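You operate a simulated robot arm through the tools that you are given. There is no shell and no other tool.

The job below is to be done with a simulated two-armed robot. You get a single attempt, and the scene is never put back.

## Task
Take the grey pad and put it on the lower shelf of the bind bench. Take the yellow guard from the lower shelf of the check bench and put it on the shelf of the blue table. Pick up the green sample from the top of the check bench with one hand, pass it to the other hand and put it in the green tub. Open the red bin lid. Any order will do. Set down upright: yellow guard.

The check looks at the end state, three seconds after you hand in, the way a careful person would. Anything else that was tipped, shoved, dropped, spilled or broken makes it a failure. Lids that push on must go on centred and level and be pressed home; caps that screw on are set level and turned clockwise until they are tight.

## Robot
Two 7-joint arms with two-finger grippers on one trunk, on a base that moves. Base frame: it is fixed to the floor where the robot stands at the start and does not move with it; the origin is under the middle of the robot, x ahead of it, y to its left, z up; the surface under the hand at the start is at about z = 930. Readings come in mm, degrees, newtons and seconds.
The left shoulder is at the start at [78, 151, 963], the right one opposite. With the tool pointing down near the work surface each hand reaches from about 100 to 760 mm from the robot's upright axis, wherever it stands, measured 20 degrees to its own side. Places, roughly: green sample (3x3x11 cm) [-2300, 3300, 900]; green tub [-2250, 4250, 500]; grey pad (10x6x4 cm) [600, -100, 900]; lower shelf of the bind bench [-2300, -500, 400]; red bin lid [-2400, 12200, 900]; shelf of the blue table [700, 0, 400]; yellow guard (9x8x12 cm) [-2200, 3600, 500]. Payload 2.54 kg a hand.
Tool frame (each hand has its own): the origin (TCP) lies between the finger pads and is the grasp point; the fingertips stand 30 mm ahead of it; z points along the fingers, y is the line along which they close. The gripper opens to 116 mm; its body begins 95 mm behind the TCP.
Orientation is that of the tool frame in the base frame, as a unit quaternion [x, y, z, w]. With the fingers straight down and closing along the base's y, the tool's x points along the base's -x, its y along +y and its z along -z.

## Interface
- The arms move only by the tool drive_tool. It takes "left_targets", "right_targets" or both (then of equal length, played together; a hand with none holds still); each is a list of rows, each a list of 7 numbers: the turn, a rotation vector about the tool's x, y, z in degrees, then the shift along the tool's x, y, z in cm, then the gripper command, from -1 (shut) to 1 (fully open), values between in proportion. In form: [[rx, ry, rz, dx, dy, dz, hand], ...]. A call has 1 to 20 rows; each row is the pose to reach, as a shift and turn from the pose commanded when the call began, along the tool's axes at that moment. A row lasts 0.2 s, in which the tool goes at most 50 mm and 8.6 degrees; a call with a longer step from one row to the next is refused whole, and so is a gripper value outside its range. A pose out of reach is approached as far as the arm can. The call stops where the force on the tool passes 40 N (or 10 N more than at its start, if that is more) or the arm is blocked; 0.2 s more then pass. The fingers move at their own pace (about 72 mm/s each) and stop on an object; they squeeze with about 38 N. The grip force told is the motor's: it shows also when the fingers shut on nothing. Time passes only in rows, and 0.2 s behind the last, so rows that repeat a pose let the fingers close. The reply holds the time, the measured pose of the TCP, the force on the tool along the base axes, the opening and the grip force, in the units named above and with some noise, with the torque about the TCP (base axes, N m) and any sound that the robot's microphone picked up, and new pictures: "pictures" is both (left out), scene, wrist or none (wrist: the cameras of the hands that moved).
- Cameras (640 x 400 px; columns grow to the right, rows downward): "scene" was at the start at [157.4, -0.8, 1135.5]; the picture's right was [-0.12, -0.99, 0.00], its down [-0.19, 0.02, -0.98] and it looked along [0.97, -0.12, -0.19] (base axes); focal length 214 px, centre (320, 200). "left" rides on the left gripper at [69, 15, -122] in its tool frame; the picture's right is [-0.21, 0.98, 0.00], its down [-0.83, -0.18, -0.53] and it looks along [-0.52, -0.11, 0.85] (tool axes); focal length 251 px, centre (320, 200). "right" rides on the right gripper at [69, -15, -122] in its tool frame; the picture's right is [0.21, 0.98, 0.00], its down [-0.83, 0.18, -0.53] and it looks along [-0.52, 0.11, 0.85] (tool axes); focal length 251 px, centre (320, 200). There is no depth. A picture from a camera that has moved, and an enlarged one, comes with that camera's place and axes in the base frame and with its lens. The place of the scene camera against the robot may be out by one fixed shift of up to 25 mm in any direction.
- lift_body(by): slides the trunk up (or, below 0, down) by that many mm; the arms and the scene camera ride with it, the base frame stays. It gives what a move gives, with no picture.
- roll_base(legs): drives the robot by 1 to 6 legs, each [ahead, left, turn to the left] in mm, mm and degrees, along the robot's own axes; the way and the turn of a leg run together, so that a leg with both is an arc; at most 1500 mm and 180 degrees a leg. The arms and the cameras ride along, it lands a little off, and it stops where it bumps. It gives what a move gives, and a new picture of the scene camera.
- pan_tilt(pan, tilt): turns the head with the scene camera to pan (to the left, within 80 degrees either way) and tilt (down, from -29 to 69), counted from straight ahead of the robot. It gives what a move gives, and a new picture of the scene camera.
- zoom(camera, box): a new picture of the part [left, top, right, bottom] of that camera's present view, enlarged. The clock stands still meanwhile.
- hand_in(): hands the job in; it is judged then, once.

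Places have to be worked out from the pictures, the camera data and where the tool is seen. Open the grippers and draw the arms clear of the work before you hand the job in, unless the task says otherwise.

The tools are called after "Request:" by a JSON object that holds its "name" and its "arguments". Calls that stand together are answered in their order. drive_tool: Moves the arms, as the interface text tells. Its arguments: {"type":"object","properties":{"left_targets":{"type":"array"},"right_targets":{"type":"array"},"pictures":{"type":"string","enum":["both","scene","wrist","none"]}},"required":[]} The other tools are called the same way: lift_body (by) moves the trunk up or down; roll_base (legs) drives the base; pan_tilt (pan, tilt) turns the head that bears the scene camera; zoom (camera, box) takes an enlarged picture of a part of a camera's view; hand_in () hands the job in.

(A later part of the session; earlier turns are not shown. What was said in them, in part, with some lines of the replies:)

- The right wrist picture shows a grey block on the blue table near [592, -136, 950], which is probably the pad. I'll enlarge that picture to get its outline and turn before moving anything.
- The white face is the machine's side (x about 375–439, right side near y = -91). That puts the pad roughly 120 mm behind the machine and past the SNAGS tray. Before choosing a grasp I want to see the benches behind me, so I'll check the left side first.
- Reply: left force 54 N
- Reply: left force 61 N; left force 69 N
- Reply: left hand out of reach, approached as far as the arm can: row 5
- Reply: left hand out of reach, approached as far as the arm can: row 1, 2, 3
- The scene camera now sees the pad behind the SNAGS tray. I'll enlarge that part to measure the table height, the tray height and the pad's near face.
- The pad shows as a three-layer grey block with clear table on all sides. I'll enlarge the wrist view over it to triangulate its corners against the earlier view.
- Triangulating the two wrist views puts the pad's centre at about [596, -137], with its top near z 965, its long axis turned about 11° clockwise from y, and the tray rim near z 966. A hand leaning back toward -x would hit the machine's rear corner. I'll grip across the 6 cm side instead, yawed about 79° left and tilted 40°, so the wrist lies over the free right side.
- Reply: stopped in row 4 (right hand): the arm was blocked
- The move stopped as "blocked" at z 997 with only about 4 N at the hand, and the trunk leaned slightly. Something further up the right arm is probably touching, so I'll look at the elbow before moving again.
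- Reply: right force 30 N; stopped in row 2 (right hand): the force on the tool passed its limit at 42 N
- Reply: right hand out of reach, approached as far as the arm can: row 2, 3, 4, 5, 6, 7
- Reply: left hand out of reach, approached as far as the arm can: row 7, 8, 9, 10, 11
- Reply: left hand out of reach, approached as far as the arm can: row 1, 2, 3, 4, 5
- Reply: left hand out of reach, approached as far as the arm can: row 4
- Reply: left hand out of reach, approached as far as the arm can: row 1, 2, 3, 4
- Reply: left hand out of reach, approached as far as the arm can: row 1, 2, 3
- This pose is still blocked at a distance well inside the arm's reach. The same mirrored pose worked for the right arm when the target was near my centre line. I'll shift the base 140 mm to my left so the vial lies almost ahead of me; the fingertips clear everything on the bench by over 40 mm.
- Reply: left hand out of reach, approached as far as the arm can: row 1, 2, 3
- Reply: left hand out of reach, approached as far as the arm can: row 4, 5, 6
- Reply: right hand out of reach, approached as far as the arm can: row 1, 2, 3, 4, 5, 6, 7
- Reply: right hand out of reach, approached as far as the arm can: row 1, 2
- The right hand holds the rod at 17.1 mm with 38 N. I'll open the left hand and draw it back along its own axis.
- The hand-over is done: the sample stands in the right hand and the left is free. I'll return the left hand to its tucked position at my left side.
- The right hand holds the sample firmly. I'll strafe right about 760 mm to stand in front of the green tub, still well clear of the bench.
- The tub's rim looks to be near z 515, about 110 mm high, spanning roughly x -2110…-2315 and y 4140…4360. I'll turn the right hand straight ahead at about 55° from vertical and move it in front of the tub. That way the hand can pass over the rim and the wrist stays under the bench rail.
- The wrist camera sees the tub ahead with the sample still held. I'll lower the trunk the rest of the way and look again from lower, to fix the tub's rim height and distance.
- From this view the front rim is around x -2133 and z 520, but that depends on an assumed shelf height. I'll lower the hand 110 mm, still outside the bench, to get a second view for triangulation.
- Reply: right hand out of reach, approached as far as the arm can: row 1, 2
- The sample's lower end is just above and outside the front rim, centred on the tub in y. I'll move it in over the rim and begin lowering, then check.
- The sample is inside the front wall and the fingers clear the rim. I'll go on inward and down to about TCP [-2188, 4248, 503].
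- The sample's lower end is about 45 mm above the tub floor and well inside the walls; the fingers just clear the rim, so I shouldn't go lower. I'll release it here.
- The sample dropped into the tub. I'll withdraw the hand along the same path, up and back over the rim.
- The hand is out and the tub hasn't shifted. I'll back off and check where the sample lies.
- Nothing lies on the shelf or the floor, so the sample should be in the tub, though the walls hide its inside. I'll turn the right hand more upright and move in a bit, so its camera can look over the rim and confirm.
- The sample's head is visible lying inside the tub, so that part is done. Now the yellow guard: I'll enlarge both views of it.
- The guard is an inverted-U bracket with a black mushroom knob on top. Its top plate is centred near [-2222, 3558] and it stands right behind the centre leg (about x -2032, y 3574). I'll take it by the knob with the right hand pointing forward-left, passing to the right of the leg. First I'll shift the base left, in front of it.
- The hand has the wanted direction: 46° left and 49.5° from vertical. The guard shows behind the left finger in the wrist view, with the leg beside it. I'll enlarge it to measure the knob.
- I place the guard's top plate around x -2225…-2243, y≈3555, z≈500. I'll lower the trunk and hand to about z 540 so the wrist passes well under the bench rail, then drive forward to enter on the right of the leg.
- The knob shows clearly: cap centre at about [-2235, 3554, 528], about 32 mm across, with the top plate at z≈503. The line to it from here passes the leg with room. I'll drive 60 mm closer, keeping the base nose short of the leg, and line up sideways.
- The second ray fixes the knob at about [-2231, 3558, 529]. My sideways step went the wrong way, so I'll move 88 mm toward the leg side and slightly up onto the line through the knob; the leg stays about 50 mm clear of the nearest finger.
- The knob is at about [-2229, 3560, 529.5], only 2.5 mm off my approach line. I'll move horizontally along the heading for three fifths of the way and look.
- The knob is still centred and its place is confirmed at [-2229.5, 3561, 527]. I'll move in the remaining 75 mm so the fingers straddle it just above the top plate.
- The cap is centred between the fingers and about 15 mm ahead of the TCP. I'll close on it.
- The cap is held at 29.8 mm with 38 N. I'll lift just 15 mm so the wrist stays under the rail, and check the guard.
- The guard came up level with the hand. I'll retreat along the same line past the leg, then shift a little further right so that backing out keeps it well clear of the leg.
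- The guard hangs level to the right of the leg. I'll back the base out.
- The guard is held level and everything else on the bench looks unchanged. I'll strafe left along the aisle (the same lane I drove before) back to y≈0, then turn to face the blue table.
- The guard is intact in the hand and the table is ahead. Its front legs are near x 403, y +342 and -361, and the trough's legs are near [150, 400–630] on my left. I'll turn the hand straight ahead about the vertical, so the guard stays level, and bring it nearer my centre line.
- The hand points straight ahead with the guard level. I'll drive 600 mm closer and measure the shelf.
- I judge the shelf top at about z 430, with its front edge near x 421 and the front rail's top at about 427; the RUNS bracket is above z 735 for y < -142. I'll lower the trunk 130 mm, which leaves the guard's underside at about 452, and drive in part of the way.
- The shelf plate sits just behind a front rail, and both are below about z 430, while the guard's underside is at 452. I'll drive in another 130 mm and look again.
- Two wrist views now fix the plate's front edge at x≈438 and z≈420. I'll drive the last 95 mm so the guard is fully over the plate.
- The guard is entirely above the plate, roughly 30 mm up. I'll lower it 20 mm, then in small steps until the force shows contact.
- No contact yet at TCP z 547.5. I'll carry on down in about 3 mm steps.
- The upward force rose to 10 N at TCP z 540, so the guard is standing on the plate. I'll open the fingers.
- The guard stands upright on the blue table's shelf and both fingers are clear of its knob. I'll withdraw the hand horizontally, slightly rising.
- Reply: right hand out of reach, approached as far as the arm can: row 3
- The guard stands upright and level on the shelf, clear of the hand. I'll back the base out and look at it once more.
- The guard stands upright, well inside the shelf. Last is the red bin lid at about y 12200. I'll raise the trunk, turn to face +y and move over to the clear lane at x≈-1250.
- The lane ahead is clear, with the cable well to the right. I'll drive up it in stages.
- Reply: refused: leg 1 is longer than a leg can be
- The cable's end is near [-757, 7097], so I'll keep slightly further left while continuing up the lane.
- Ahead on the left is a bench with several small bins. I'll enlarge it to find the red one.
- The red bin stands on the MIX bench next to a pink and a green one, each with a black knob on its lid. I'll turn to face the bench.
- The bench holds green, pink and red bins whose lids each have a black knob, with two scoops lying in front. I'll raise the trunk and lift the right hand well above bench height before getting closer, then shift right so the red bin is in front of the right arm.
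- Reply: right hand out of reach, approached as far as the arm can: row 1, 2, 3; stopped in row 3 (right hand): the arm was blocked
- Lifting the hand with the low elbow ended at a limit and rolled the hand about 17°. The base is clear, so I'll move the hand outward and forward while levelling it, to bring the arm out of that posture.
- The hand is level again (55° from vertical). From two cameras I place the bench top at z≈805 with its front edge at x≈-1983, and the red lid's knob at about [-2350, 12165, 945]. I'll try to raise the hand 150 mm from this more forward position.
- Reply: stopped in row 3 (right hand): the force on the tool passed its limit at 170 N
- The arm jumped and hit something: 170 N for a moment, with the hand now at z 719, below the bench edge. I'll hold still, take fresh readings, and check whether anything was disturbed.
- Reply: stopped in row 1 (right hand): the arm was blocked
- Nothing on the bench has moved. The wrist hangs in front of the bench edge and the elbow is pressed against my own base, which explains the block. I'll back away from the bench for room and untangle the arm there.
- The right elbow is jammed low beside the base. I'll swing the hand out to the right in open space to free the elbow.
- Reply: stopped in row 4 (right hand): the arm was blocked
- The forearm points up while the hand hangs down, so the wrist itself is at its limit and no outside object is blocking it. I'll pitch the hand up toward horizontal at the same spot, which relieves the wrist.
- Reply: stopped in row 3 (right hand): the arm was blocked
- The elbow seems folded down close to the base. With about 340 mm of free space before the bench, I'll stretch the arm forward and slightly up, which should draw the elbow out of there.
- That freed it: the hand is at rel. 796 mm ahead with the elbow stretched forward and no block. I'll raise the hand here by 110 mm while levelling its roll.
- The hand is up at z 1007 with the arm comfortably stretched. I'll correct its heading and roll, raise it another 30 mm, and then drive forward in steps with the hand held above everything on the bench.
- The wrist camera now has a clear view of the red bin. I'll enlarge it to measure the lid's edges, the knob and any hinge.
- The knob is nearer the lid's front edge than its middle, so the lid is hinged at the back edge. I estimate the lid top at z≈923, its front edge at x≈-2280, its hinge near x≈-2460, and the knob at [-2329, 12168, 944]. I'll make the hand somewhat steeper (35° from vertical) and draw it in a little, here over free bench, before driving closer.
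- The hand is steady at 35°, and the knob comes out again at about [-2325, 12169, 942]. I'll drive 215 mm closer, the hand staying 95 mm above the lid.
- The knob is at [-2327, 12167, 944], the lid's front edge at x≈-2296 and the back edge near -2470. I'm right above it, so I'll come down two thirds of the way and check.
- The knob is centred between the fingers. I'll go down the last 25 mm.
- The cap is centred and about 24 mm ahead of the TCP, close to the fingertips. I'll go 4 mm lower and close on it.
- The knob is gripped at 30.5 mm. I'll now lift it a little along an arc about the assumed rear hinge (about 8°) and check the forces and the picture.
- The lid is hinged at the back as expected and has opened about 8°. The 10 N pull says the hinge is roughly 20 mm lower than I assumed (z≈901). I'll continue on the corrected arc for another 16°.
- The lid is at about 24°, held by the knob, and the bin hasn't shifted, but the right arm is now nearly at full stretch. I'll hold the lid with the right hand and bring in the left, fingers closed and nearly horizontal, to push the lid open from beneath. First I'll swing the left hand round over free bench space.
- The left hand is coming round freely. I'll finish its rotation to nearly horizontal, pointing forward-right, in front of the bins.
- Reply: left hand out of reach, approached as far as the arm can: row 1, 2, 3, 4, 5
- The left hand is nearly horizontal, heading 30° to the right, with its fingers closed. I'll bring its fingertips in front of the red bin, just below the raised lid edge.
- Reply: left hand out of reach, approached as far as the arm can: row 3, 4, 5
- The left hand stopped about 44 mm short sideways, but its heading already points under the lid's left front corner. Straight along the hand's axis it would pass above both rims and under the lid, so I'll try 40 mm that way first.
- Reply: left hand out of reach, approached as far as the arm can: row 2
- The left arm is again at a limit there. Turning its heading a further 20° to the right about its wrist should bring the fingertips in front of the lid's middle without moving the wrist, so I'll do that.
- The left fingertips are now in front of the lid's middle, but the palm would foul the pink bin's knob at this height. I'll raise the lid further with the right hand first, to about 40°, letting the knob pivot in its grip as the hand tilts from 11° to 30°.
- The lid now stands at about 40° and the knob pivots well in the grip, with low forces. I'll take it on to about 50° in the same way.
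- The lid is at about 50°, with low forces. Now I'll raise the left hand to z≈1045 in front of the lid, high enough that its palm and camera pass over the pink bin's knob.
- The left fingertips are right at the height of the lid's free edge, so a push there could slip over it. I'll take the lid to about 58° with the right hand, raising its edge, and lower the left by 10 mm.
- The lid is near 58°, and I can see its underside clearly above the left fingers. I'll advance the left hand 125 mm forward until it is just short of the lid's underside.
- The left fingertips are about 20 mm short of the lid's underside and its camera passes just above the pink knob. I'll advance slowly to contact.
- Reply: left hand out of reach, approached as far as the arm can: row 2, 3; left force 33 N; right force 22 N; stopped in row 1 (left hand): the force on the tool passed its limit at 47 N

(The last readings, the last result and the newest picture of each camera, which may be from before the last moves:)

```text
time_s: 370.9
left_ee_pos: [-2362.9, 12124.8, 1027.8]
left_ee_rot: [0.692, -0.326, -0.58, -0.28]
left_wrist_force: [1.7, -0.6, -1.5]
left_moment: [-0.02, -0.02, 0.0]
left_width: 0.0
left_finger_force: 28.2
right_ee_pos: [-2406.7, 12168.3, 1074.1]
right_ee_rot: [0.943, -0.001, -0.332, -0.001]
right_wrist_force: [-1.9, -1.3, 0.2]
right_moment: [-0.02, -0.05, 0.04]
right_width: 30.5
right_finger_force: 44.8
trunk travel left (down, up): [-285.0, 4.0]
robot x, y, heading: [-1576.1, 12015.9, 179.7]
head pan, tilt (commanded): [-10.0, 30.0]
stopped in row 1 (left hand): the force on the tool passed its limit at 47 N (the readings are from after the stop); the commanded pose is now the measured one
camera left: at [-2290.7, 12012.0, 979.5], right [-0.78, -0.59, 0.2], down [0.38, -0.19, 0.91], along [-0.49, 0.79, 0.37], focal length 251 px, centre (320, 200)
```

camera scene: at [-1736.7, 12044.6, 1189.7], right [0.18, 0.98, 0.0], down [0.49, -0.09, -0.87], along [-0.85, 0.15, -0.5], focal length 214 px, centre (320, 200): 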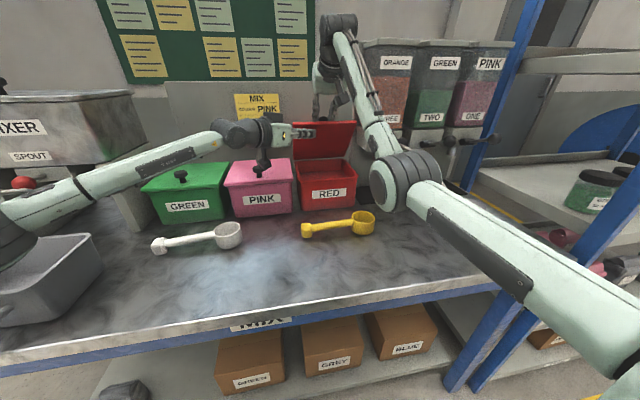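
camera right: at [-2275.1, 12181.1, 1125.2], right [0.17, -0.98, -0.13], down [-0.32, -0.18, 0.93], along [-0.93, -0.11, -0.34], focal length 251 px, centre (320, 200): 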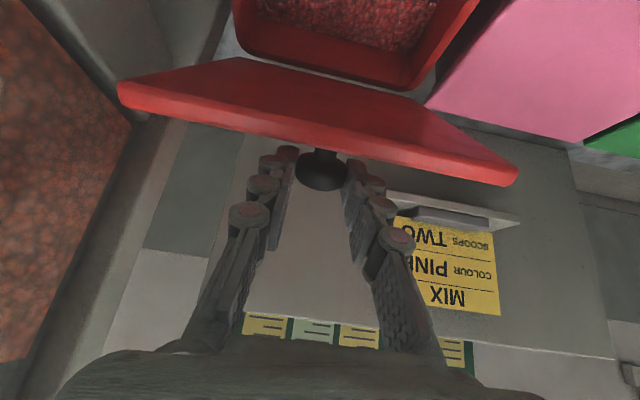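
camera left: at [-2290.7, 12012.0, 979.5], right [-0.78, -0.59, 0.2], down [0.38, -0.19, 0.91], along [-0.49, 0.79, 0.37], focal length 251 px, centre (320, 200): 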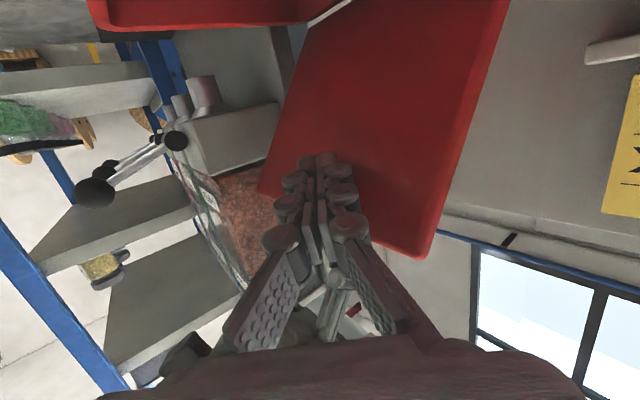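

The left hand is supporting the lid's underside. I'll open the right fingers and draw the right hand back up along its axis, watching that the lid stays.

Request:
{"name": "drive_tool", "arguments": {"right_targets": [[0, 0, 0, 0, 0, 0, -0.2], [0, 0, 0, 0, 0, 0, 0.2], [0, 0, 0, 0, 0, 0, 0.2]], "pictures": "scene"}}

Request:
{"name": "zoom", "arguments": {"camera": "scene", "box": [220, 80, 400, 240]}}

```text
time_s: 371.7
left_ee_pos: [-2362.7, 12123.2, 1028.7]
left_ee_rot: [0.691, -0.326, -0.581, -0.28]
left_wrist_force: [1.0, 0.2, -0.4]
left_moment: [0.0, 0.01, -0.04]
left_width: 0.0
left_finger_force: 28.7
right_ee_pos: [-2406.4, 12168.2, 1072.8]
right_ee_rot: [0.943, -0.001, -0.331, -0.001]
right_wrist_force: [0.0, 0.1, -0.1]
right_moment: [0.0, 0.01, -0.02]
right_width: 69.5
right_finger_force: 0.1
trunk travel left (down, up): [-285.0, 4.0]
robot x, y, heading: [-1575.8, 12022.1, 180.0]
head pan, tilt (commanded): [-10.0, 30.0]
camera scene: at [-1737.0, 12044.6, 1189.6], right [0.18, 0.98, 0.0], down [0.49, -0.09, -0.87], along [-0.85, 0.15, -0.5], focal length 214 px, centre (320, 200)
```

scene: 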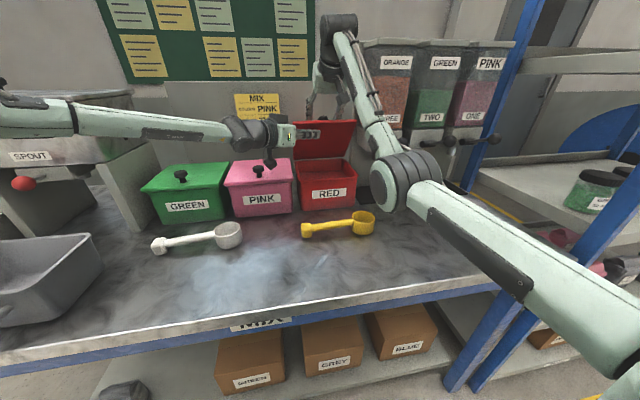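

```text
2.50 times, centred on (310, 160) of scene
camera zoom: at [-1737.0, 12044.6, 1189.6], right [0.18, 0.98, 0.0], down [0.49, -0.09, -0.87], along [-0.85, 0.15, -0.5], focal length 536 px, centre (345, 300)
```

zoom: 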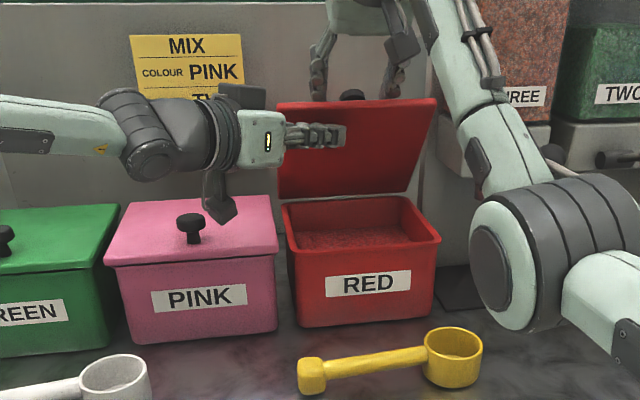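

The lid stays where it is with almost no load on the left hand, so its hinge seems stiff. I'll withdraw the right hand up and back along its axis.

Request:
{"name": "drive_tool", "arguments": {"right_targets": [[0, 0, 0, 0, 0, -2.0, 0.2], [0, 0, 0, 0, 0, -4.5, 0.2], [0, 0, 0, 0, 0, -7.5, 0.2], [0, 0, 0, 0, 0, -10.5, 0.2]], "pictures": "both"}}

Request:
{"name": "zoom", "arguments": {"camera": "scene", "box": [220, 80, 400, 240]}}

```text
time_s: 372.7
left_ee_pos: [-2362.2, 12123.3, 1029.7]
left_ee_rot: [0.691, -0.327, -0.58, -0.281]
left_wrist_force: [1.3, -0.3, -0.4]
left_moment: [-0.02, 0.02, -0.04]
left_width: 0.1
left_finger_force: 28.3
right_ee_pos: [-2340.0, 12167.2, 1156.8]
right_ee_rot: [0.943, -0.001, -0.332, -0.002]
right_wrist_force: [0.3, 0.6, 0.6]
right_moment: [0.0, 0.03, 0.03]
right_width: 69.6
right_finger_force: 0.0
trunk travel left (down, up): [-285.0, 4.0]
robot x, y, heading: [-1575.6, 12020.5, 179.9]
head pan, tilt (commanded): [-10.0, 30.0]
camera scene: at [-1736.5, 12044.6, 1189.7], right [0.18, 0.98, 0.0], down [0.49, -0.09, -0.87], along [-0.85, 0.15, -0.5], focal length 214 px, centre (320, 200)
camera right: at [-2210.4, 12181.5, 1208.2], right [0.16, -0.98, -0.14], down [-0.31, -0.18, 0.93], along [-0.94, -0.11, -0.33], focal length 251 px, centre (320, 200)
```

scene: 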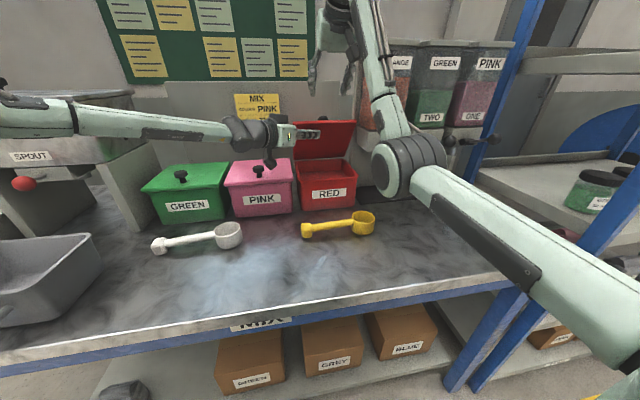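
right: 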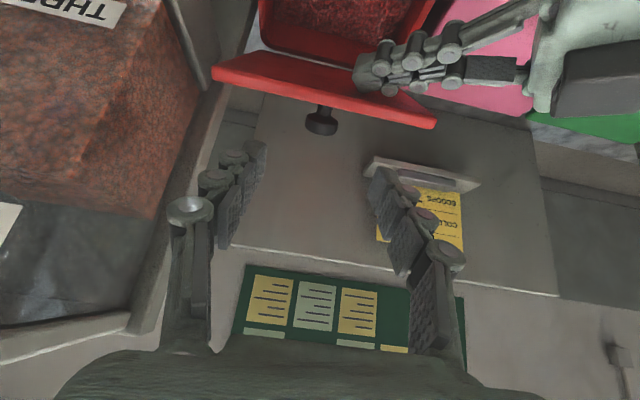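

```text
2.50 times, centred on (310, 160) of scene
camera zoom: at [-1736.5, 12044.6, 1189.7], right [0.18, 0.98, 0.0], down [0.49, -0.09, -0.87], along [-0.85, 0.15, -0.5], focal length 536 px, centre (345, 300)
```

zoom: 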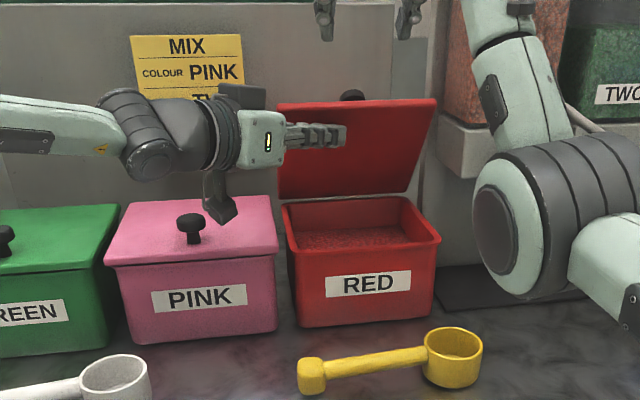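

The right hand is clear of the knob, and the lid stays propped. I'll turn the right hand nearly horizontal with closed fingers, in front of the lid's right half, to push it fully open from beneath.

Request:
{"name": "drive_tool", "arguments": {"right_targets": [[0, -8.2, 0, 2.0, -0.8, -0.4, -1], [0, -16.4, 0, 4.0, -1.5, -0.8, -1], [0, -24.6, 0, 6.0, -2.3, -1.2, -1], [0, -32.8, 0, 8.0, -3.0, -1.6, -1], [0, -41, 0, 10.0, -3.8, -2.0, -1]], "pictures": "both"}}

```text
time_s: 373.9
left_ee_pos: [-2364.2, 12125.7, 1028.9]
left_ee_rot: [0.692, -0.326, -0.58, -0.28]
left_wrist_force: [0.8, 1.6, -0.6]
left_moment: [-0.02, -0.01, -0.03]
left_width: 0.0
left_finger_force: 28.5
right_ee_pos: [-2249.8, 12205.9, 1109.0]
right_ee_rot: [0.767, 0.0, -0.641, -0.001]
right_wrist_force: [0.1, 0.5, -0.5]
right_moment: [-0.03, 0.01, 0.0]
right_width: 0.2
right_finger_force: 28.5
trunk travel left (down, up): [-285.0, 4.0]
robot x, y, heading: [-1577.3, 12017.5, 179.6]
head pan, tilt (commanded): [-10.0, 30.0]
camera scene: at [-1736.9, 12044.8, 1189.7], right [0.18, 0.98, 0.0], down [0.49, -0.09, -0.87], along [-0.85, 0.15, -0.5], focal length 214 px, centre (320, 200)
camera right: at [-2116.8, 12219.3, 1061.9], right [0.04, -0.98, -0.21], down [0.38, -0.18, 0.91], along [-0.92, -0.11, 0.36], focal length 251 px, centre (320, 200)
```

scene: 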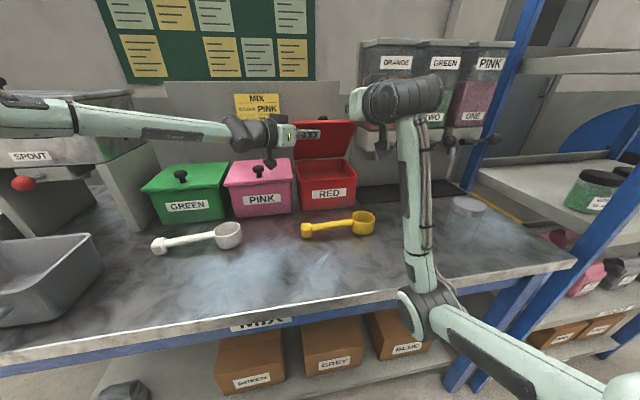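
right: 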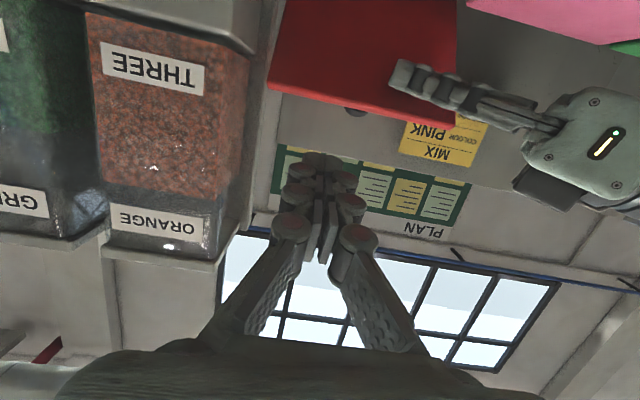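

The right hand is horizontal with closed fingers. The lid's free edge is at z≈1060, so I'll come forward and down to about z 1037, just in front of its underside.

Request:
{"name": "drive_tool", "arguments": {"right_targets": [[0, 0, 0, 1.6, 0, 2.4, -1], [0, 0, 0, 3.4, 0, 4.6, -1], [0, 0, 0, 5.0, 0, 6.2, -1], [0, 0, 0, 6.0, 0, 7.2, -1]], "pictures": "both"}}

Request:
{"name": "zoom", "arguments": {"camera": "scene", "box": [220, 80, 440, 260]}}

```text
time_s: 374.9
left_ee_pos: [-2363.6, 12124.2, 1029.1]
left_ee_rot: [0.692, -0.326, -0.58, -0.28]
left_wrist_force: [0.6, 0.9, -0.8]
left_moment: [0.01, -0.01, 0.0]
left_width: 0.1
left_finger_force: 28.7
right_ee_pos: [-2310.8, 12206.1, 1035.7]
right_ee_rot: [0.768, 0.0, -0.641, -0.001]
right_wrist_force: [-0.7, 0.4, 0.6]
right_moment: [0.02, 0.01, -0.03]
right_width: 0.0
right_finger_force: 28.6
trunk travel left (down, up): [-285.0, 4.0]
robot x, y, heading: [-1577.6, 12020.4, 179.9]
head pan, tilt (commanded): [-10.0, 30.0]
camera scene: at [-1737.0, 12044.6, 1189.6], right [0.18, 0.98, 0.0], down [0.49, -0.09, -0.87], along [-0.85, 0.15, -0.5], focal length 214 px, centre (320, 200)
camera right: at [-2177.9, 12220.1, 989.7], right [0.04, -0.98, -0.21], down [0.38, -0.18, 0.91], along [-0.93, -0.11, 0.36], focal length 251 px, centre (320, 200)
```

scene: 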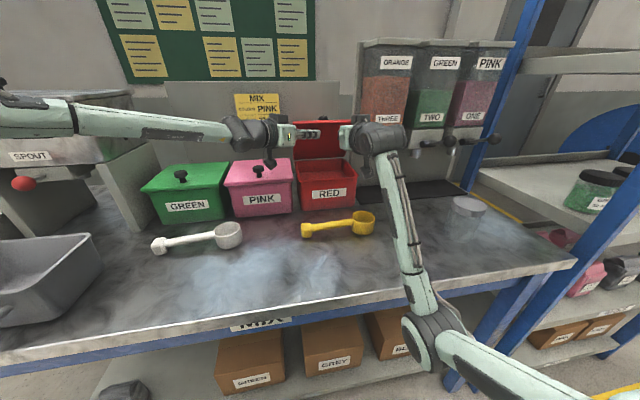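
right: 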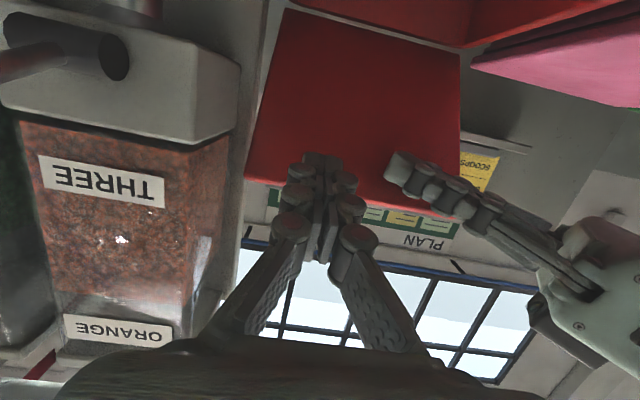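

```text
2.22 times, centred on (330, 170) of scene
camera zoom: at [-1737.0, 12044.6, 1189.6], right [0.18, 0.98, 0.0], down [0.49, -0.09, -0.87], along [-0.85, 0.15, -0.5], focal length 477 px, centre (298, 267)
```

zoom: 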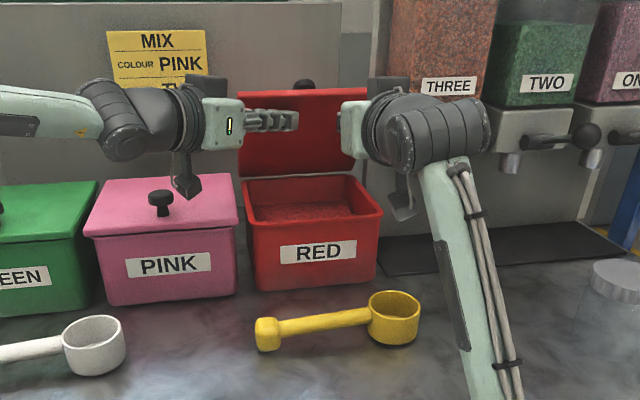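

Both hands are beneath the lid and the red bin is where it was. I'll push forward with the right hand in 25 mm steps, watching the force.

Request:
{"name": "drive_tool", "arguments": {"right_targets": [[0, 0, 0, -0.45, 0, 2.46, -1], [0, 0, 0, -0.9, 0, 4.92, -1], [0, 0, 0, -1.33, 0, 7.4, -1], [0, 0, 0, -1.78, 0, 9.84, -1]], "pictures": "both"}}

Request:
{"name": "zoom", "arguments": {"camera": "scene", "box": [220, 60, 440, 240]}}

```text
time_s: 375.9
left_ee_pos: [-2362.9, 12124.5, 1029.2]
left_ee_rot: [0.692, -0.326, -0.58, -0.28]
left_wrist_force: [-0.8, 0.2, 0.3]
left_moment: [0.01, -0.04, 0.04]
left_width: 0.0
left_finger_force: 28.4
right_ee_pos: [-2411.3, 12206.2, 1036.0]
right_ee_rot: [0.768, 0.0, -0.64, -0.002]
right_wrist_force: [-0.9, -0.2, -0.7]
right_moment: [0.02, 0.04, -0.02]
right_width: 0.0
right_finger_force: 28.7
trunk travel left (down, up): [-285.0, 4.0]
robot x, y, heading: [-1576.7, 12020.3, 180.0]
head pan, tilt (commanded): [-10.0, 30.0]
camera scene: at [-1737.1, 12044.6, 1189.6], right [0.18, 0.98, 0.0], down [0.49, -0.09, -0.87], along [-0.85, 0.15, -0.5], focal length 214 px, centre (320, 200)
camera right: at [-2278.6, 12219.4, 990.1], right [0.04, -0.98, -0.21], down [0.38, -0.18, 0.91], along [-0.93, -0.11, 0.36], focal length 251 px, centre (320, 200)
```

scene: 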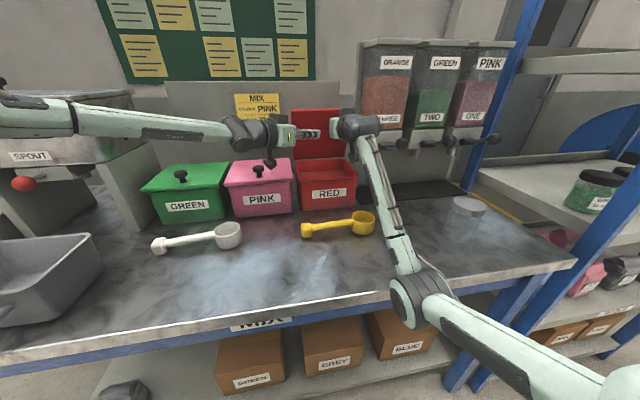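
right: 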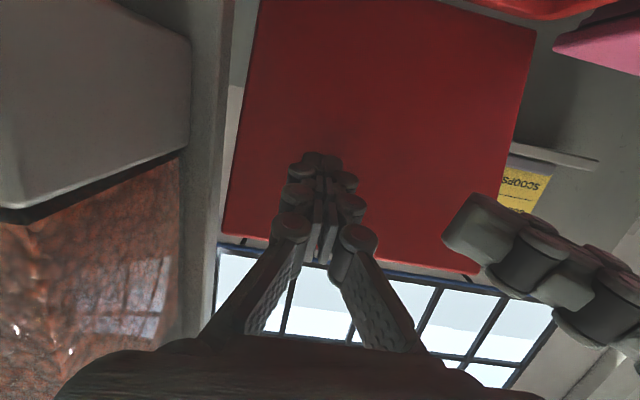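

```text
2.22 times, centred on (330, 150) of scene
camera zoom: at [-1737.1, 12044.6, 1189.6], right [0.18, 0.98, 0.0], down [0.49, -0.09, -0.87], along [-0.85, 0.15, -0.5], focal length 477 px, centre (298, 311)
```

zoom: 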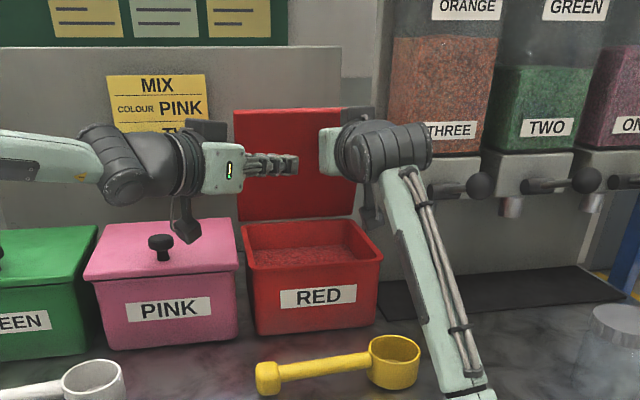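

The lid has swung to about 80° with almost no resistance. I'll push a further 25 mm gently and check.

Request:
{"name": "drive_tool", "arguments": {"right_targets": [[0, 0, 0, -0.15, 0, 0.8, -1], [0, 0, 0, -0.3, 0, 1.65, -1], [0, 0, 0, -0.45, 0, 2.46, -1]], "pictures": "both"}}

Request:
{"name": "zoom", "arguments": {"camera": "scene", "box": [220, 60, 440, 240]}}

```text
time_s: 376.7
left_ee_pos: [-2363.5, 12124.3, 1029.2]
left_ee_rot: [0.692, -0.326, -0.58, -0.28]
left_wrist_force: [0.4, 0.2, -0.2]
left_moment: [0.03, -0.03, -0.01]
left_width: 0.0
left_finger_force: 28.3
right_ee_pos: [-2434.2, 12205.1, 1036.7]
right_ee_rot: [0.768, 0.0, -0.64, -0.001]
right_wrist_force: [-0.2, 0.2, -0.4]
right_moment: [-0.01, 0.01, 0.02]
right_width: 0.0
right_finger_force: 28.5
trunk travel left (down, up): [-285.0, 4.0]
robot x, y, heading: [-1573.1, 12014.2, 179.9]
head pan, tilt (commanded): [-10.0, 30.0]
camera scene: at [-1737.0, 12044.6, 1189.6], right [0.18, 0.98, 0.0], down [0.49, -0.09, -0.87], along [-0.85, 0.15, -0.5], focal length 214 px, centre (320, 200)
camera right: at [-2303.0, 12220.1, 989.5], right [0.04, -0.98, -0.21], down [0.38, -0.18, 0.91], along [-0.93, -0.11, 0.36], focal length 251 px, centre (320, 200)
```

scene: 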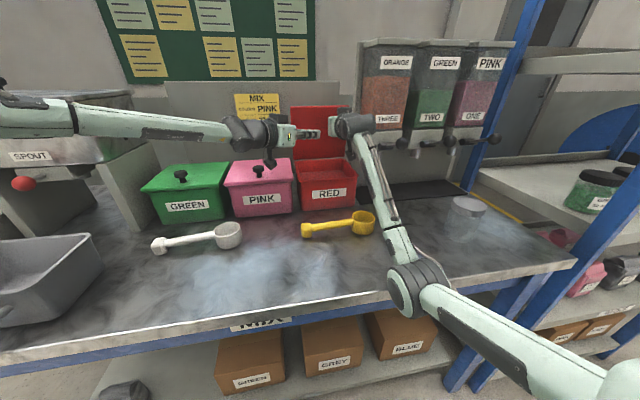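
right: 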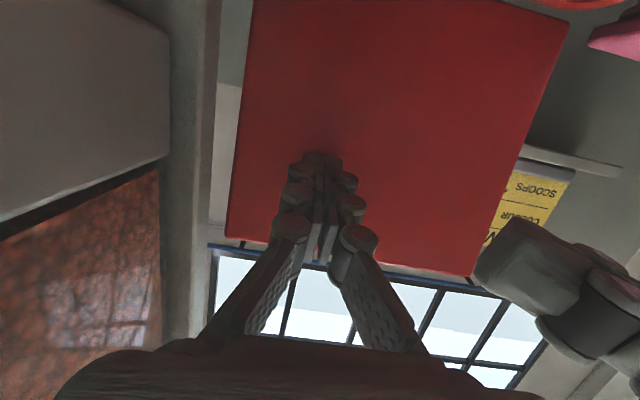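

```text
2.22 times, centred on (330, 150) of scene
camera zoom: at [-1737.0, 12044.6, 1189.6], right [0.18, 0.98, 0.0], down [0.49, -0.09, -0.87], along [-0.85, 0.15, -0.5], focal length 477 px, centre (298, 311)
```

zoom: 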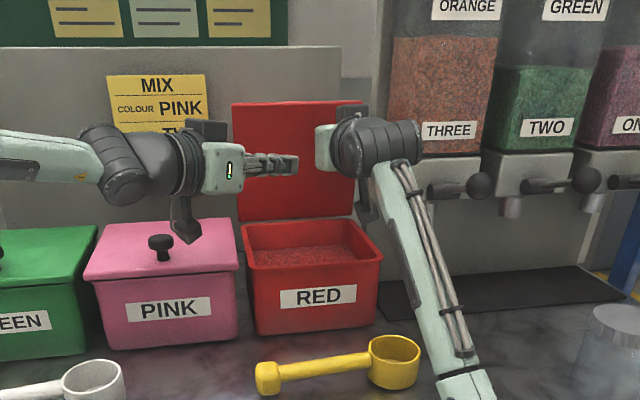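

The lid is close to vertical, around 86°, and the force is still negligible. I'll push another 30 mm to take it past vertical.

Request:
{"name": "drive_tool", "arguments": {"right_targets": [[0, 0, 0, -0.18, 0, 1.0, -1], [0, 0, 0, -0.36, 0, 2.0, -1], [0, 0, 0, -0.54, 0, 3.0, -1]], "pictures": "both"}}

Request:
{"name": "zoom", "arguments": {"camera": "scene", "box": [220, 60, 440, 240]}}

```text
time_s: 377.5
left_ee_pos: [-2363.7, 12124.1, 1029.6]
left_ee_rot: [0.692, -0.326, -0.58, -0.28]
left_wrist_force: [-0.4, 0.7, -0.7]
left_moment: [-0.02, 0.01, 0.03]
left_width: 0.0
left_finger_force: 28.2
right_ee_pos: [-2466.2, 12205.8, 1035.7]
right_ee_rot: [0.768, -0.001, -0.641, -0.002]
right_wrist_force: [-0.6, -0.2, 1.1]
right_moment: [-0.02, -0.03, -0.01]
right_width: 0.0
right_finger_force: 28.2
trunk travel left (down, up): [-285.0, 4.0]
robot x, y, heading: [-1575.7, 12018.1, 180.0]
head pan, tilt (commanded): [-10.0, 30.0]
camera scene: at [-1737.0, 12044.6, 1189.6], right [0.18, 0.98, 0.0], down [0.49, -0.09, -0.87], along [-0.85, 0.15, -0.5], focal length 214 px, centre (320, 200)
camera right: at [-2333.6, 12220.0, 989.7], right [0.04, -0.98, -0.21], down [0.38, -0.18, 0.91], along [-0.93, -0.11, 0.36], focal length 251 px, centre (320, 200)
```

scene: 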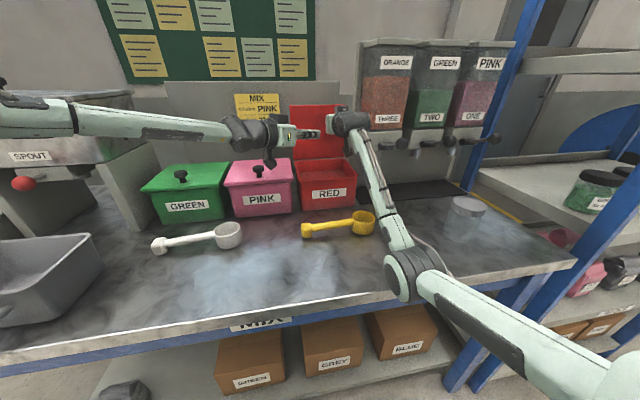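
right: 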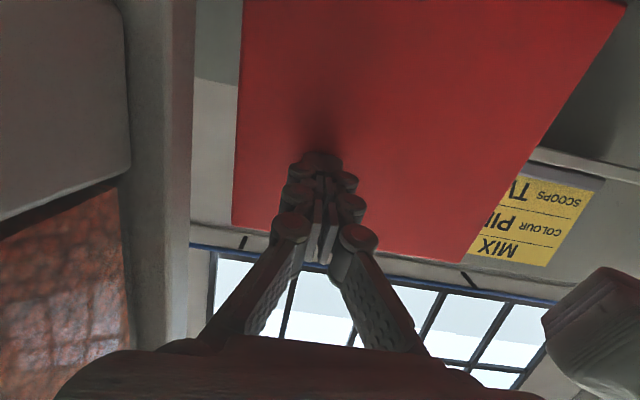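

```text
2.22 times, centred on (330, 150) of scene
camera zoom: at [-1737.0, 12044.6, 1189.6], right [0.18, 0.98, 0.0], down [0.49, -0.09, -0.87], along [-0.85, 0.15, -0.5], focal length 477 px, centre (298, 311)
```

zoom: 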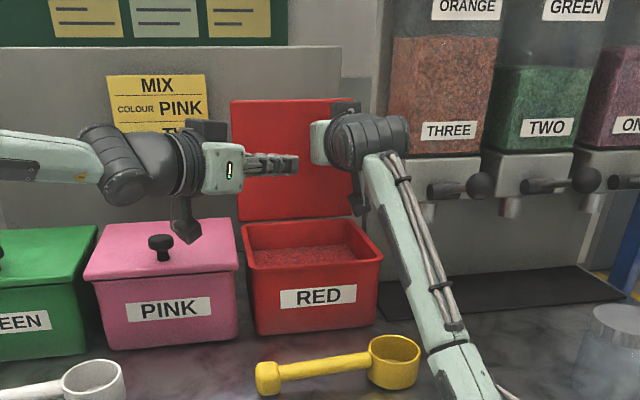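

The lid is past vertical at roughly 100°. I'll nudge it 15 mm more, then draw back a little to see whether it stays by itself.

Request:
{"name": "drive_tool", "arguments": {"right_targets": [[0, 0, 0, -0.13, 0, 0.75, -1], [0, 0, 0, -0.27, 0, 1.5, -1]], "pictures": "wrist"}}

Request:
{"name": "drive_tool", "arguments": {"right_targets": [[0, 0, 0, 0.3, 0, -1.5, -1], [0, 0, 0, 0.6, 0, -3.5, -1], [0, 0, 0, 0.8, 0, -5.0, -1], [0, 0, 0, 0.8, 0, -5.0, -1]], "pictures": "both"}}

Request:
{"name": "zoom", "arguments": {"camera": "scene", "box": [220, 60, 440, 240]}}

```text
time_s: 378.1
left_ee_pos: [-2362.5, 12124.6, 1028.8]
left_ee_rot: [0.693, -0.326, -0.579, -0.28]
left_wrist_force: [-0.9, -0.3, 0.1]
left_moment: [-0.01, -0.01, -0.02]
left_width: 0.0
left_finger_force: 28.7
right_ee_pos: [-2481.3, 12206.3, 1035.9]
right_ee_rot: [0.768, -0.001, -0.64, -0.002]
right_wrist_force: [0.2, 0.2, -1.1]
right_moment: [-0.04, -0.02, -0.01]
right_width: 0.1
right_finger_force: 28.9
trunk travel left (down, up): [-285.0, 4.0]
robot x, y, heading: [-1576.4, 12018.3, 180.0]
head pan, tilt (commanded): [-10.0, 30.0]
camera right: at [-2348.8, 12220.1, 989.1], right [0.04, -0.98, -0.21], down [0.38, -0.18, 0.91], along [-0.93, -0.11, 0.36], focal length 251 px, centre (320, 200)
```

right: 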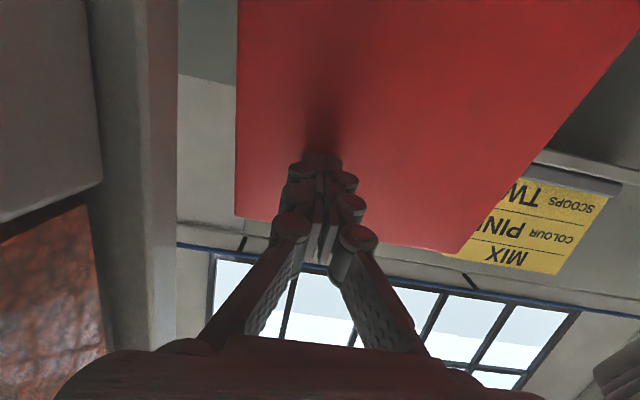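

```text
time_s: 379.1
left_ee_pos: [-2363.9, 12123.6, 1028.6]
left_ee_rot: [0.691, -0.327, -0.58, -0.281]
left_wrist_force: [-0.1, -0.4, 0.8]
left_moment: [-0.03, -0.03, 0.01]
left_width: 0.0
left_finger_force: 28.7
right_ee_pos: [-2430.3, 12206.0, 1035.5]
right_ee_rot: [0.768, -0.003, -0.64, -0.004]
right_wrist_force: [-0.1, 0.2, 0.3]
right_moment: [0.03, -0.01, 0.01]
right_width: 0.0
right_finger_force: 28.3
trunk travel left (down, up): [-285.0, 4.0]
robot x, y, heading: [-1579.5, 12017.3, 179.8]
head pan, tilt (commanded): [-10.0, 30.0]
camera scene: at [-1737.0, 12044.6, 1189.6], right [0.18, 0.98, 0.0], down [0.49, -0.09, -0.87], along [-0.85, 0.15, -0.5], focal length 214 px, centre (320, 200)
camera right: at [-2298.4, 12220.3, 989.9], right [0.04, -0.98, -0.21], down [0.38, -0.18, 0.91], along [-0.93, -0.11, 0.36], focal length 251 px, centre (320, 200)
```

scene: 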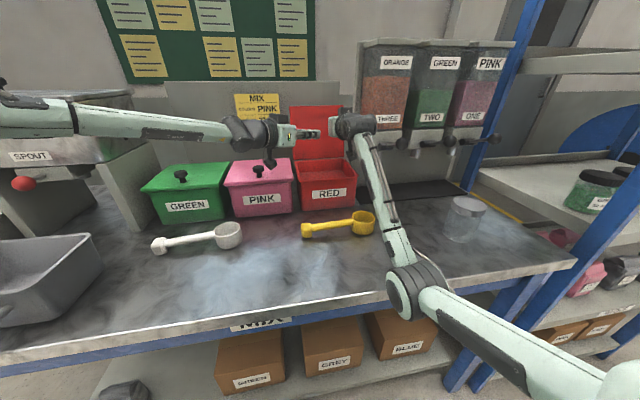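
right: 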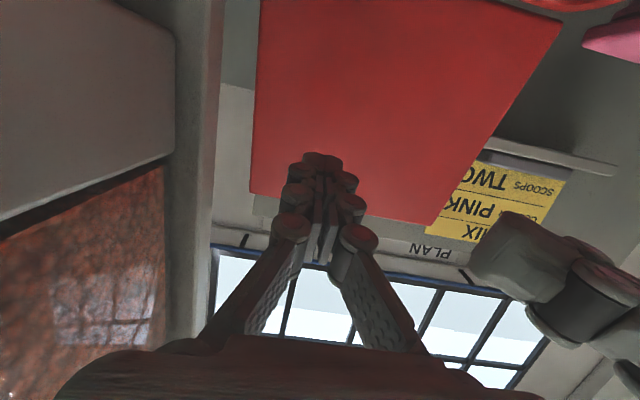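

```text
2.22 times, centred on (330, 150) of scene
camera zoom: at [-1737.0, 12044.6, 1189.6], right [0.18, 0.98, 0.0], down [0.49, -0.09, -0.87], along [-0.85, 0.15, -0.5], focal length 477 px, centre (298, 311)
```

zoom: 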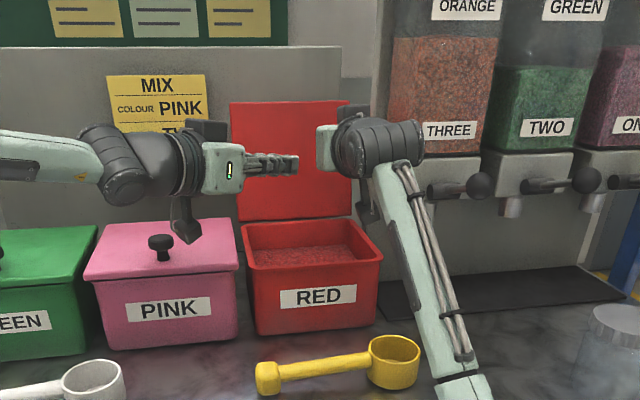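

The lid stays open by itself, past vertical. I'll draw both hands straight back out from under it.

Request:
{"name": "drive_tool", "arguments": {"left_targets": [[0, 0, 0, 0.25, -2.5, -2.0, -1], [0, 0, 0, 0.5, -5.0, -4.0, -1], [0, 0, 0, 0.75, -7.6, -6.1, -1], [0, 0, 0, 1.0, -10.1, -8.1, -1]], "right_targets": [[0, 0, 0, 0.2, 0, -3.5, -1], [0, 0, 0, 0.4, 0, -7.0, -1], [0, 0, 0, 0.6, 0, -10.5, -1], [0, 0, 0, 0.7, 0, -14.0, -1]], "pictures": "both"}}

Request:
{"name": "zoom", "arguments": {"camera": "scene", "box": [220, 60, 440, 240]}}

```text
time_s: 380.1
left_ee_pos: [-2233.5, 12126.0, 1034.1]
left_ee_rot: [0.691, -0.326, -0.581, -0.28]
left_wrist_force: [-0.6, 0.0, -0.3]
left_moment: [-0.01, 0.03, 0.04]
left_width: 0.2
left_finger_force: 28.5
right_ee_pos: [-2290.0, 12203.8, 1057.0]
right_ee_rot: [0.768, -0.002, -0.64, -0.002]
right_wrist_force: [0.2, -0.3, -1.1]
right_moment: [-0.04, 0.0, 0.01]
right_width: 0.0
right_finger_force: 28.4
trunk travel left (down, up): [-285.0, 4.0]
robot x, y, heading: [-1580.0, 12019.3, 179.8]
head pan, tilt (commanded): [-10.0, 30.0]
camera scene: at [-1736.6, 12044.6, 1189.8], right [0.18, 0.98, 0.0], down [0.49, -0.09, -0.87], along [-0.85, 0.15, -0.5], focal length 214 px, centre (320, 200)
camera right: at [-2158.9, 12219.1, 1009.9], right [0.04, -0.98, -0.21], down [0.38, -0.18, 0.91], along [-0.93, -0.11, 0.36], focal length 251 px, centre (320, 200)
camera left: at [-2161.1, 12012.8, 984.7], right [-0.78, -0.59, 0.2], down [0.38, -0.19, 0.91], along [-0.49, 0.79, 0.37], focal length 251 px, centre (320, 200)
```

scene: 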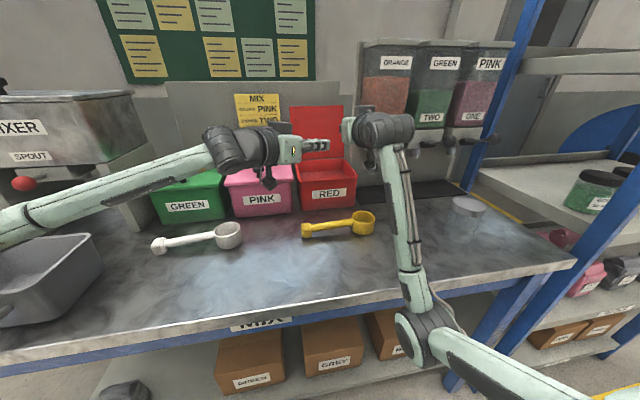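
right: 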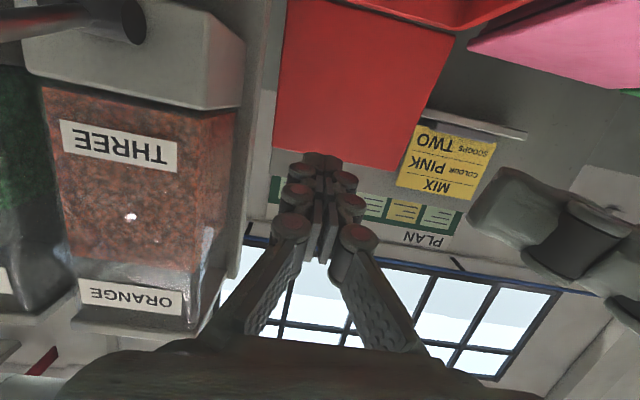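
left: 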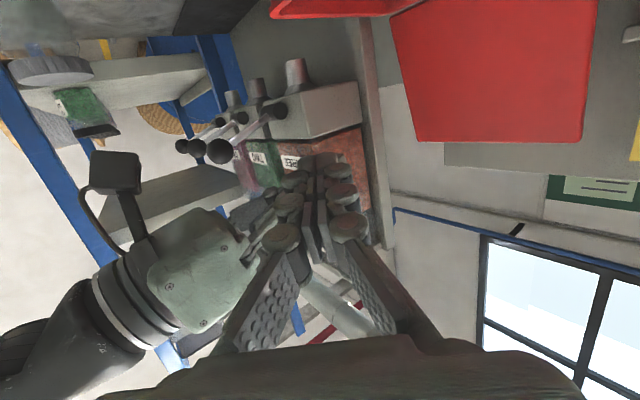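

```text
2.22 times, centred on (330, 150) of scene
camera zoom: at [-1736.6, 12044.6, 1189.8], right [0.18, 0.98, 0.0], down [0.49, -0.09, -0.87], along [-0.85, 0.15, -0.5], focal length 477 px, centre (298, 311)
```

zoom: 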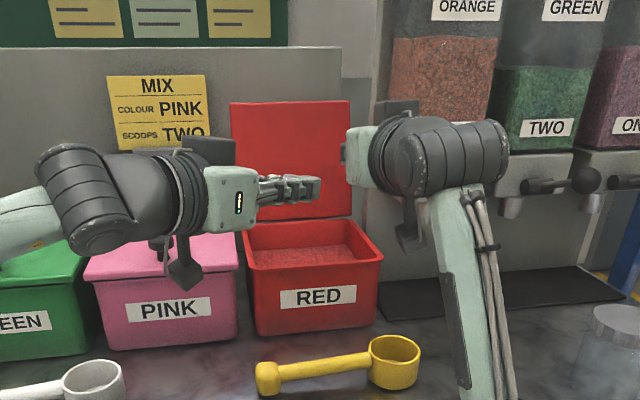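

The lid stands open on its own with both hands clear of it. I'll back the base straight away from the bench.

Request:
{"name": "roll_base", "arguments": {"legs": [[-500, 0, 0]]}}

Request:
{"name": "zoom", "arguments": {"camera": "scene", "box": [160, 60, 440, 240]}}

```text
time_s: 383.0
left_ee_pos: [-1732.0, 12121.5, 1033.4]
left_ee_rot: [0.692, -0.325, -0.581, -0.279]
left_wrist_force: [-0.6, -0.4, 0.2]
left_moment: [0.01, -0.01, -0.01]
left_width: 0.0
left_finger_force: 29.1
right_ee_pos: [-1790.6, 12201.5, 1056.4]
right_ee_rot: [0.768, 0.001, -0.641, 0.0]
right_wrist_force: [-0.6, 0.7, 0.3]
right_moment: [-0.01, -0.01, 0.01]
right_width: 0.0
right_finger_force: 28.7
trunk travel left (down, up): [-285.0, 4.0]
robot x, y, heading: [-1072.1, 12017.1, 179.9]
head pan, tilt (commanded): [-10.0, 30.0]
camera scene: at [-1235.0, 12042.7, 1189.7], right [0.18, 0.98, 0.0], down [0.49, -0.09, -0.87], along [-0.85, 0.15, -0.5], focal length 214 px, centre (320, 200)
```

scene: 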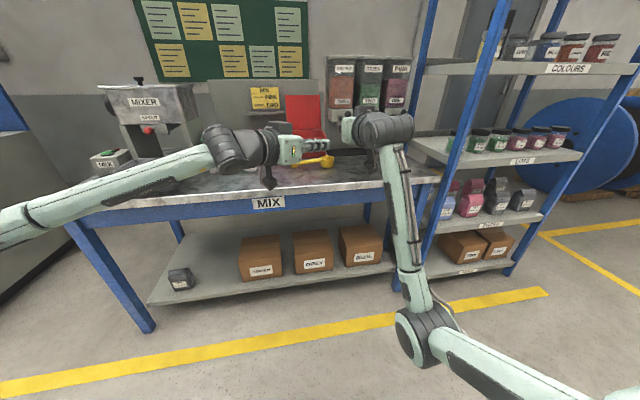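

```text
2.22 times, centred on (300, 150) of scene
camera zoom: at [-1235.0, 12042.7, 1189.7], right [0.18, 0.98, 0.0], down [0.49, -0.09, -0.87], along [-0.85, 0.15, -0.5], focal length 477 px, centre (364, 311)
```

zoom: 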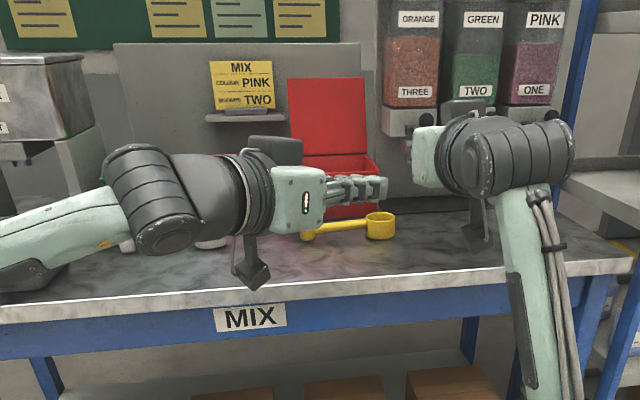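

I'll back off a bit more, open both grippers, and move the hands aside to get an unobstructed check of the bench.

Request:
{"name": "roll_base", "arguments": {"legs": [[-200, 0, 0]]}}

Request:
{"name": "drive_tool", "arguments": {"left_targets": [[0, 0, 0, 0, 2, -2, 0.3], [0, 0, 0, 0, 5, -4, 0.5], [0, 0, 0, 0, 8, -6, 0.5], [0, 0, 0, 0, 11, -8, 0.5]], "right_targets": [[0, 0, 0, 0, -2, 0, 0.3], [0, 0, 0, 0, -5, 0, 0.5], [0, 0, 0, 0, -8, 0, 0.5], [0, 0, 0, 0, -11, 0, 0.5]], "pictures": "scene"}}

Request:
{"name": "zoom", "arguments": {"camera": "scene", "box": [160, 70, 420, 230]}}

```text
time_s: 384.6
left_ee_pos: [-1532.5, 12121.3, 1033.8]
left_ee_rot: [0.692, -0.326, -0.58, -0.28]
left_wrist_force: [0.5, 0.7, 0.0]
left_moment: [-0.02, 0.01, -0.01]
left_width: 0.0
left_finger_force: 28.2
right_ee_pos: [-1590.0, 12200.7, 1056.8]
right_ee_rot: [0.767, -0.001, -0.641, -0.001]
right_wrist_force: [-0.1, 0.5, 0.3]
right_moment: [0.0, -0.02, 0.0]
right_width: 0.0
right_finger_force: 28.5
trunk travel left (down, up): [-285.0, 4.0]
robot x, y, heading: [-878.6, 12016.0, 179.8]
head pan, tilt (commanded): [-10.0, 30.0]
camera scene: at [-1035.1, 12042.4, 1189.8], right [0.18, 0.98, 0.0], down [0.49, -0.09, -0.87], along [-0.85, 0.15, -0.5], focal length 214 px, centre (320, 200)
```

scene: 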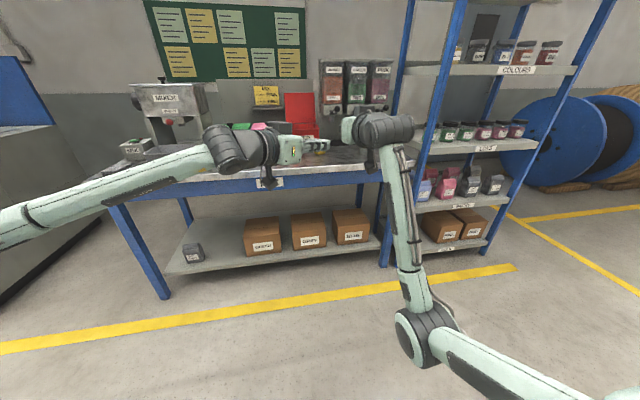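

```text
time_s: 385.6
left_ee_pos: [-1569.0, 11990.3, 1046.6]
left_ee_rot: [0.692, -0.325, -0.581, -0.279]
left_wrist_force: [-0.7, 0.2, -0.4]
left_moment: [-0.01, 0.01, 0.01]
left_width: 87.2
left_finger_force: 0.0
right_ee_pos: [-1589.5, 12311.2, 1055.4]
right_ee_rot: [0.767, 0.0, -0.641, -0.001]
right_wrist_force: [1.1, -0.2, 0.4]
right_moment: [0.0, -0.01, -0.02]
right_width: 87.1
right_finger_force: 0.0
trunk travel left (down, up): [-285.0, 4.0]
robot x, y, heading: [-875.5, 12014.8, 179.8]
head pan, tilt (commanded): [-10.0, 30.0]
camera scene: at [-1035.5, 12042.5, 1189.7], right [0.18, 0.98, 0.0], down [0.49, -0.09, -0.87], along [-0.85, 0.15, -0.5], focal length 214 px, centre (320, 200)
```

scene: 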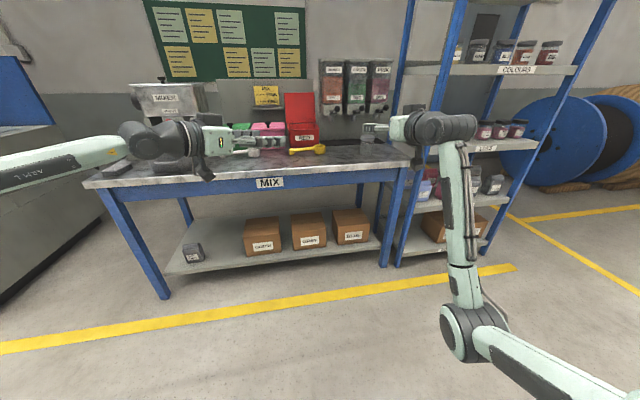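

```text
2.46 times, centred on (290, 150) of scene
camera zoom: at [-1035.5, 12042.5, 1189.7], right [0.18, 0.98, 0.0], down [0.49, -0.09, -0.87], along [-0.85, 0.15, -0.5], focal length 528 px, centre (394, 323)
```

zoom: 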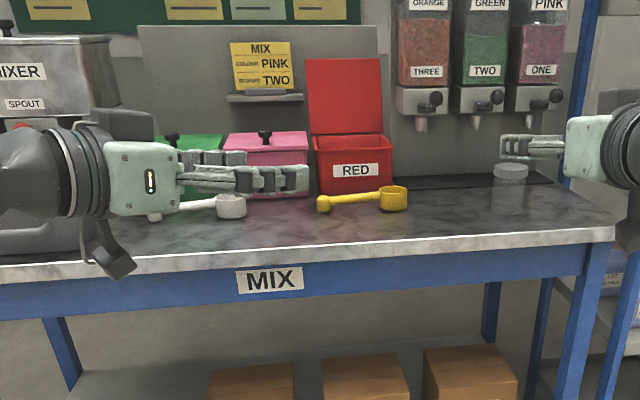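

The red lid stands open on its own, about 6 s after I last touched it, and the bins, scoops and jar are where they were. The pad is on the bind bench's lower shelf, the guard stands upright on the blue table's shelf, and the sample lies in the green tub. Both grippers are open and the arms are clear, so I'm handing in.

Request:
{"name": "hand_in", "arguments": {}}

```text
The job is handed in.
```

I finished all four parts and handed the job in. I don't have the check's result.

- **Grey pad:** it lies flat on the lower shelf of the bind bench, well inside the front edge.
- **Yellow guard:** it stands upright on the shelf of the blue table.
- **Green sample:** the left hand took it from the rack and passed it to the right, which put it in the green tub. The hand could not go lower over the rim, so the sample dropped about 45 mm; a later picture showed it lying inside.
- **Red bin lid:** it is open just past vertical and had stayed there by itself for about 6 seconds when I last looked.

There were two contacts along the way:

- **Blue table:** the right arm was blocked while I was reaching for the pad, probably by its elbow touching the table corner.
- **MIX bench:** a sudden arm movement gave a 170 N reading, most likely from the elbow hitting the robot's own base.

Pictures taken after each showed nothing moved. Both grippers are open and the arms are clear of the work.
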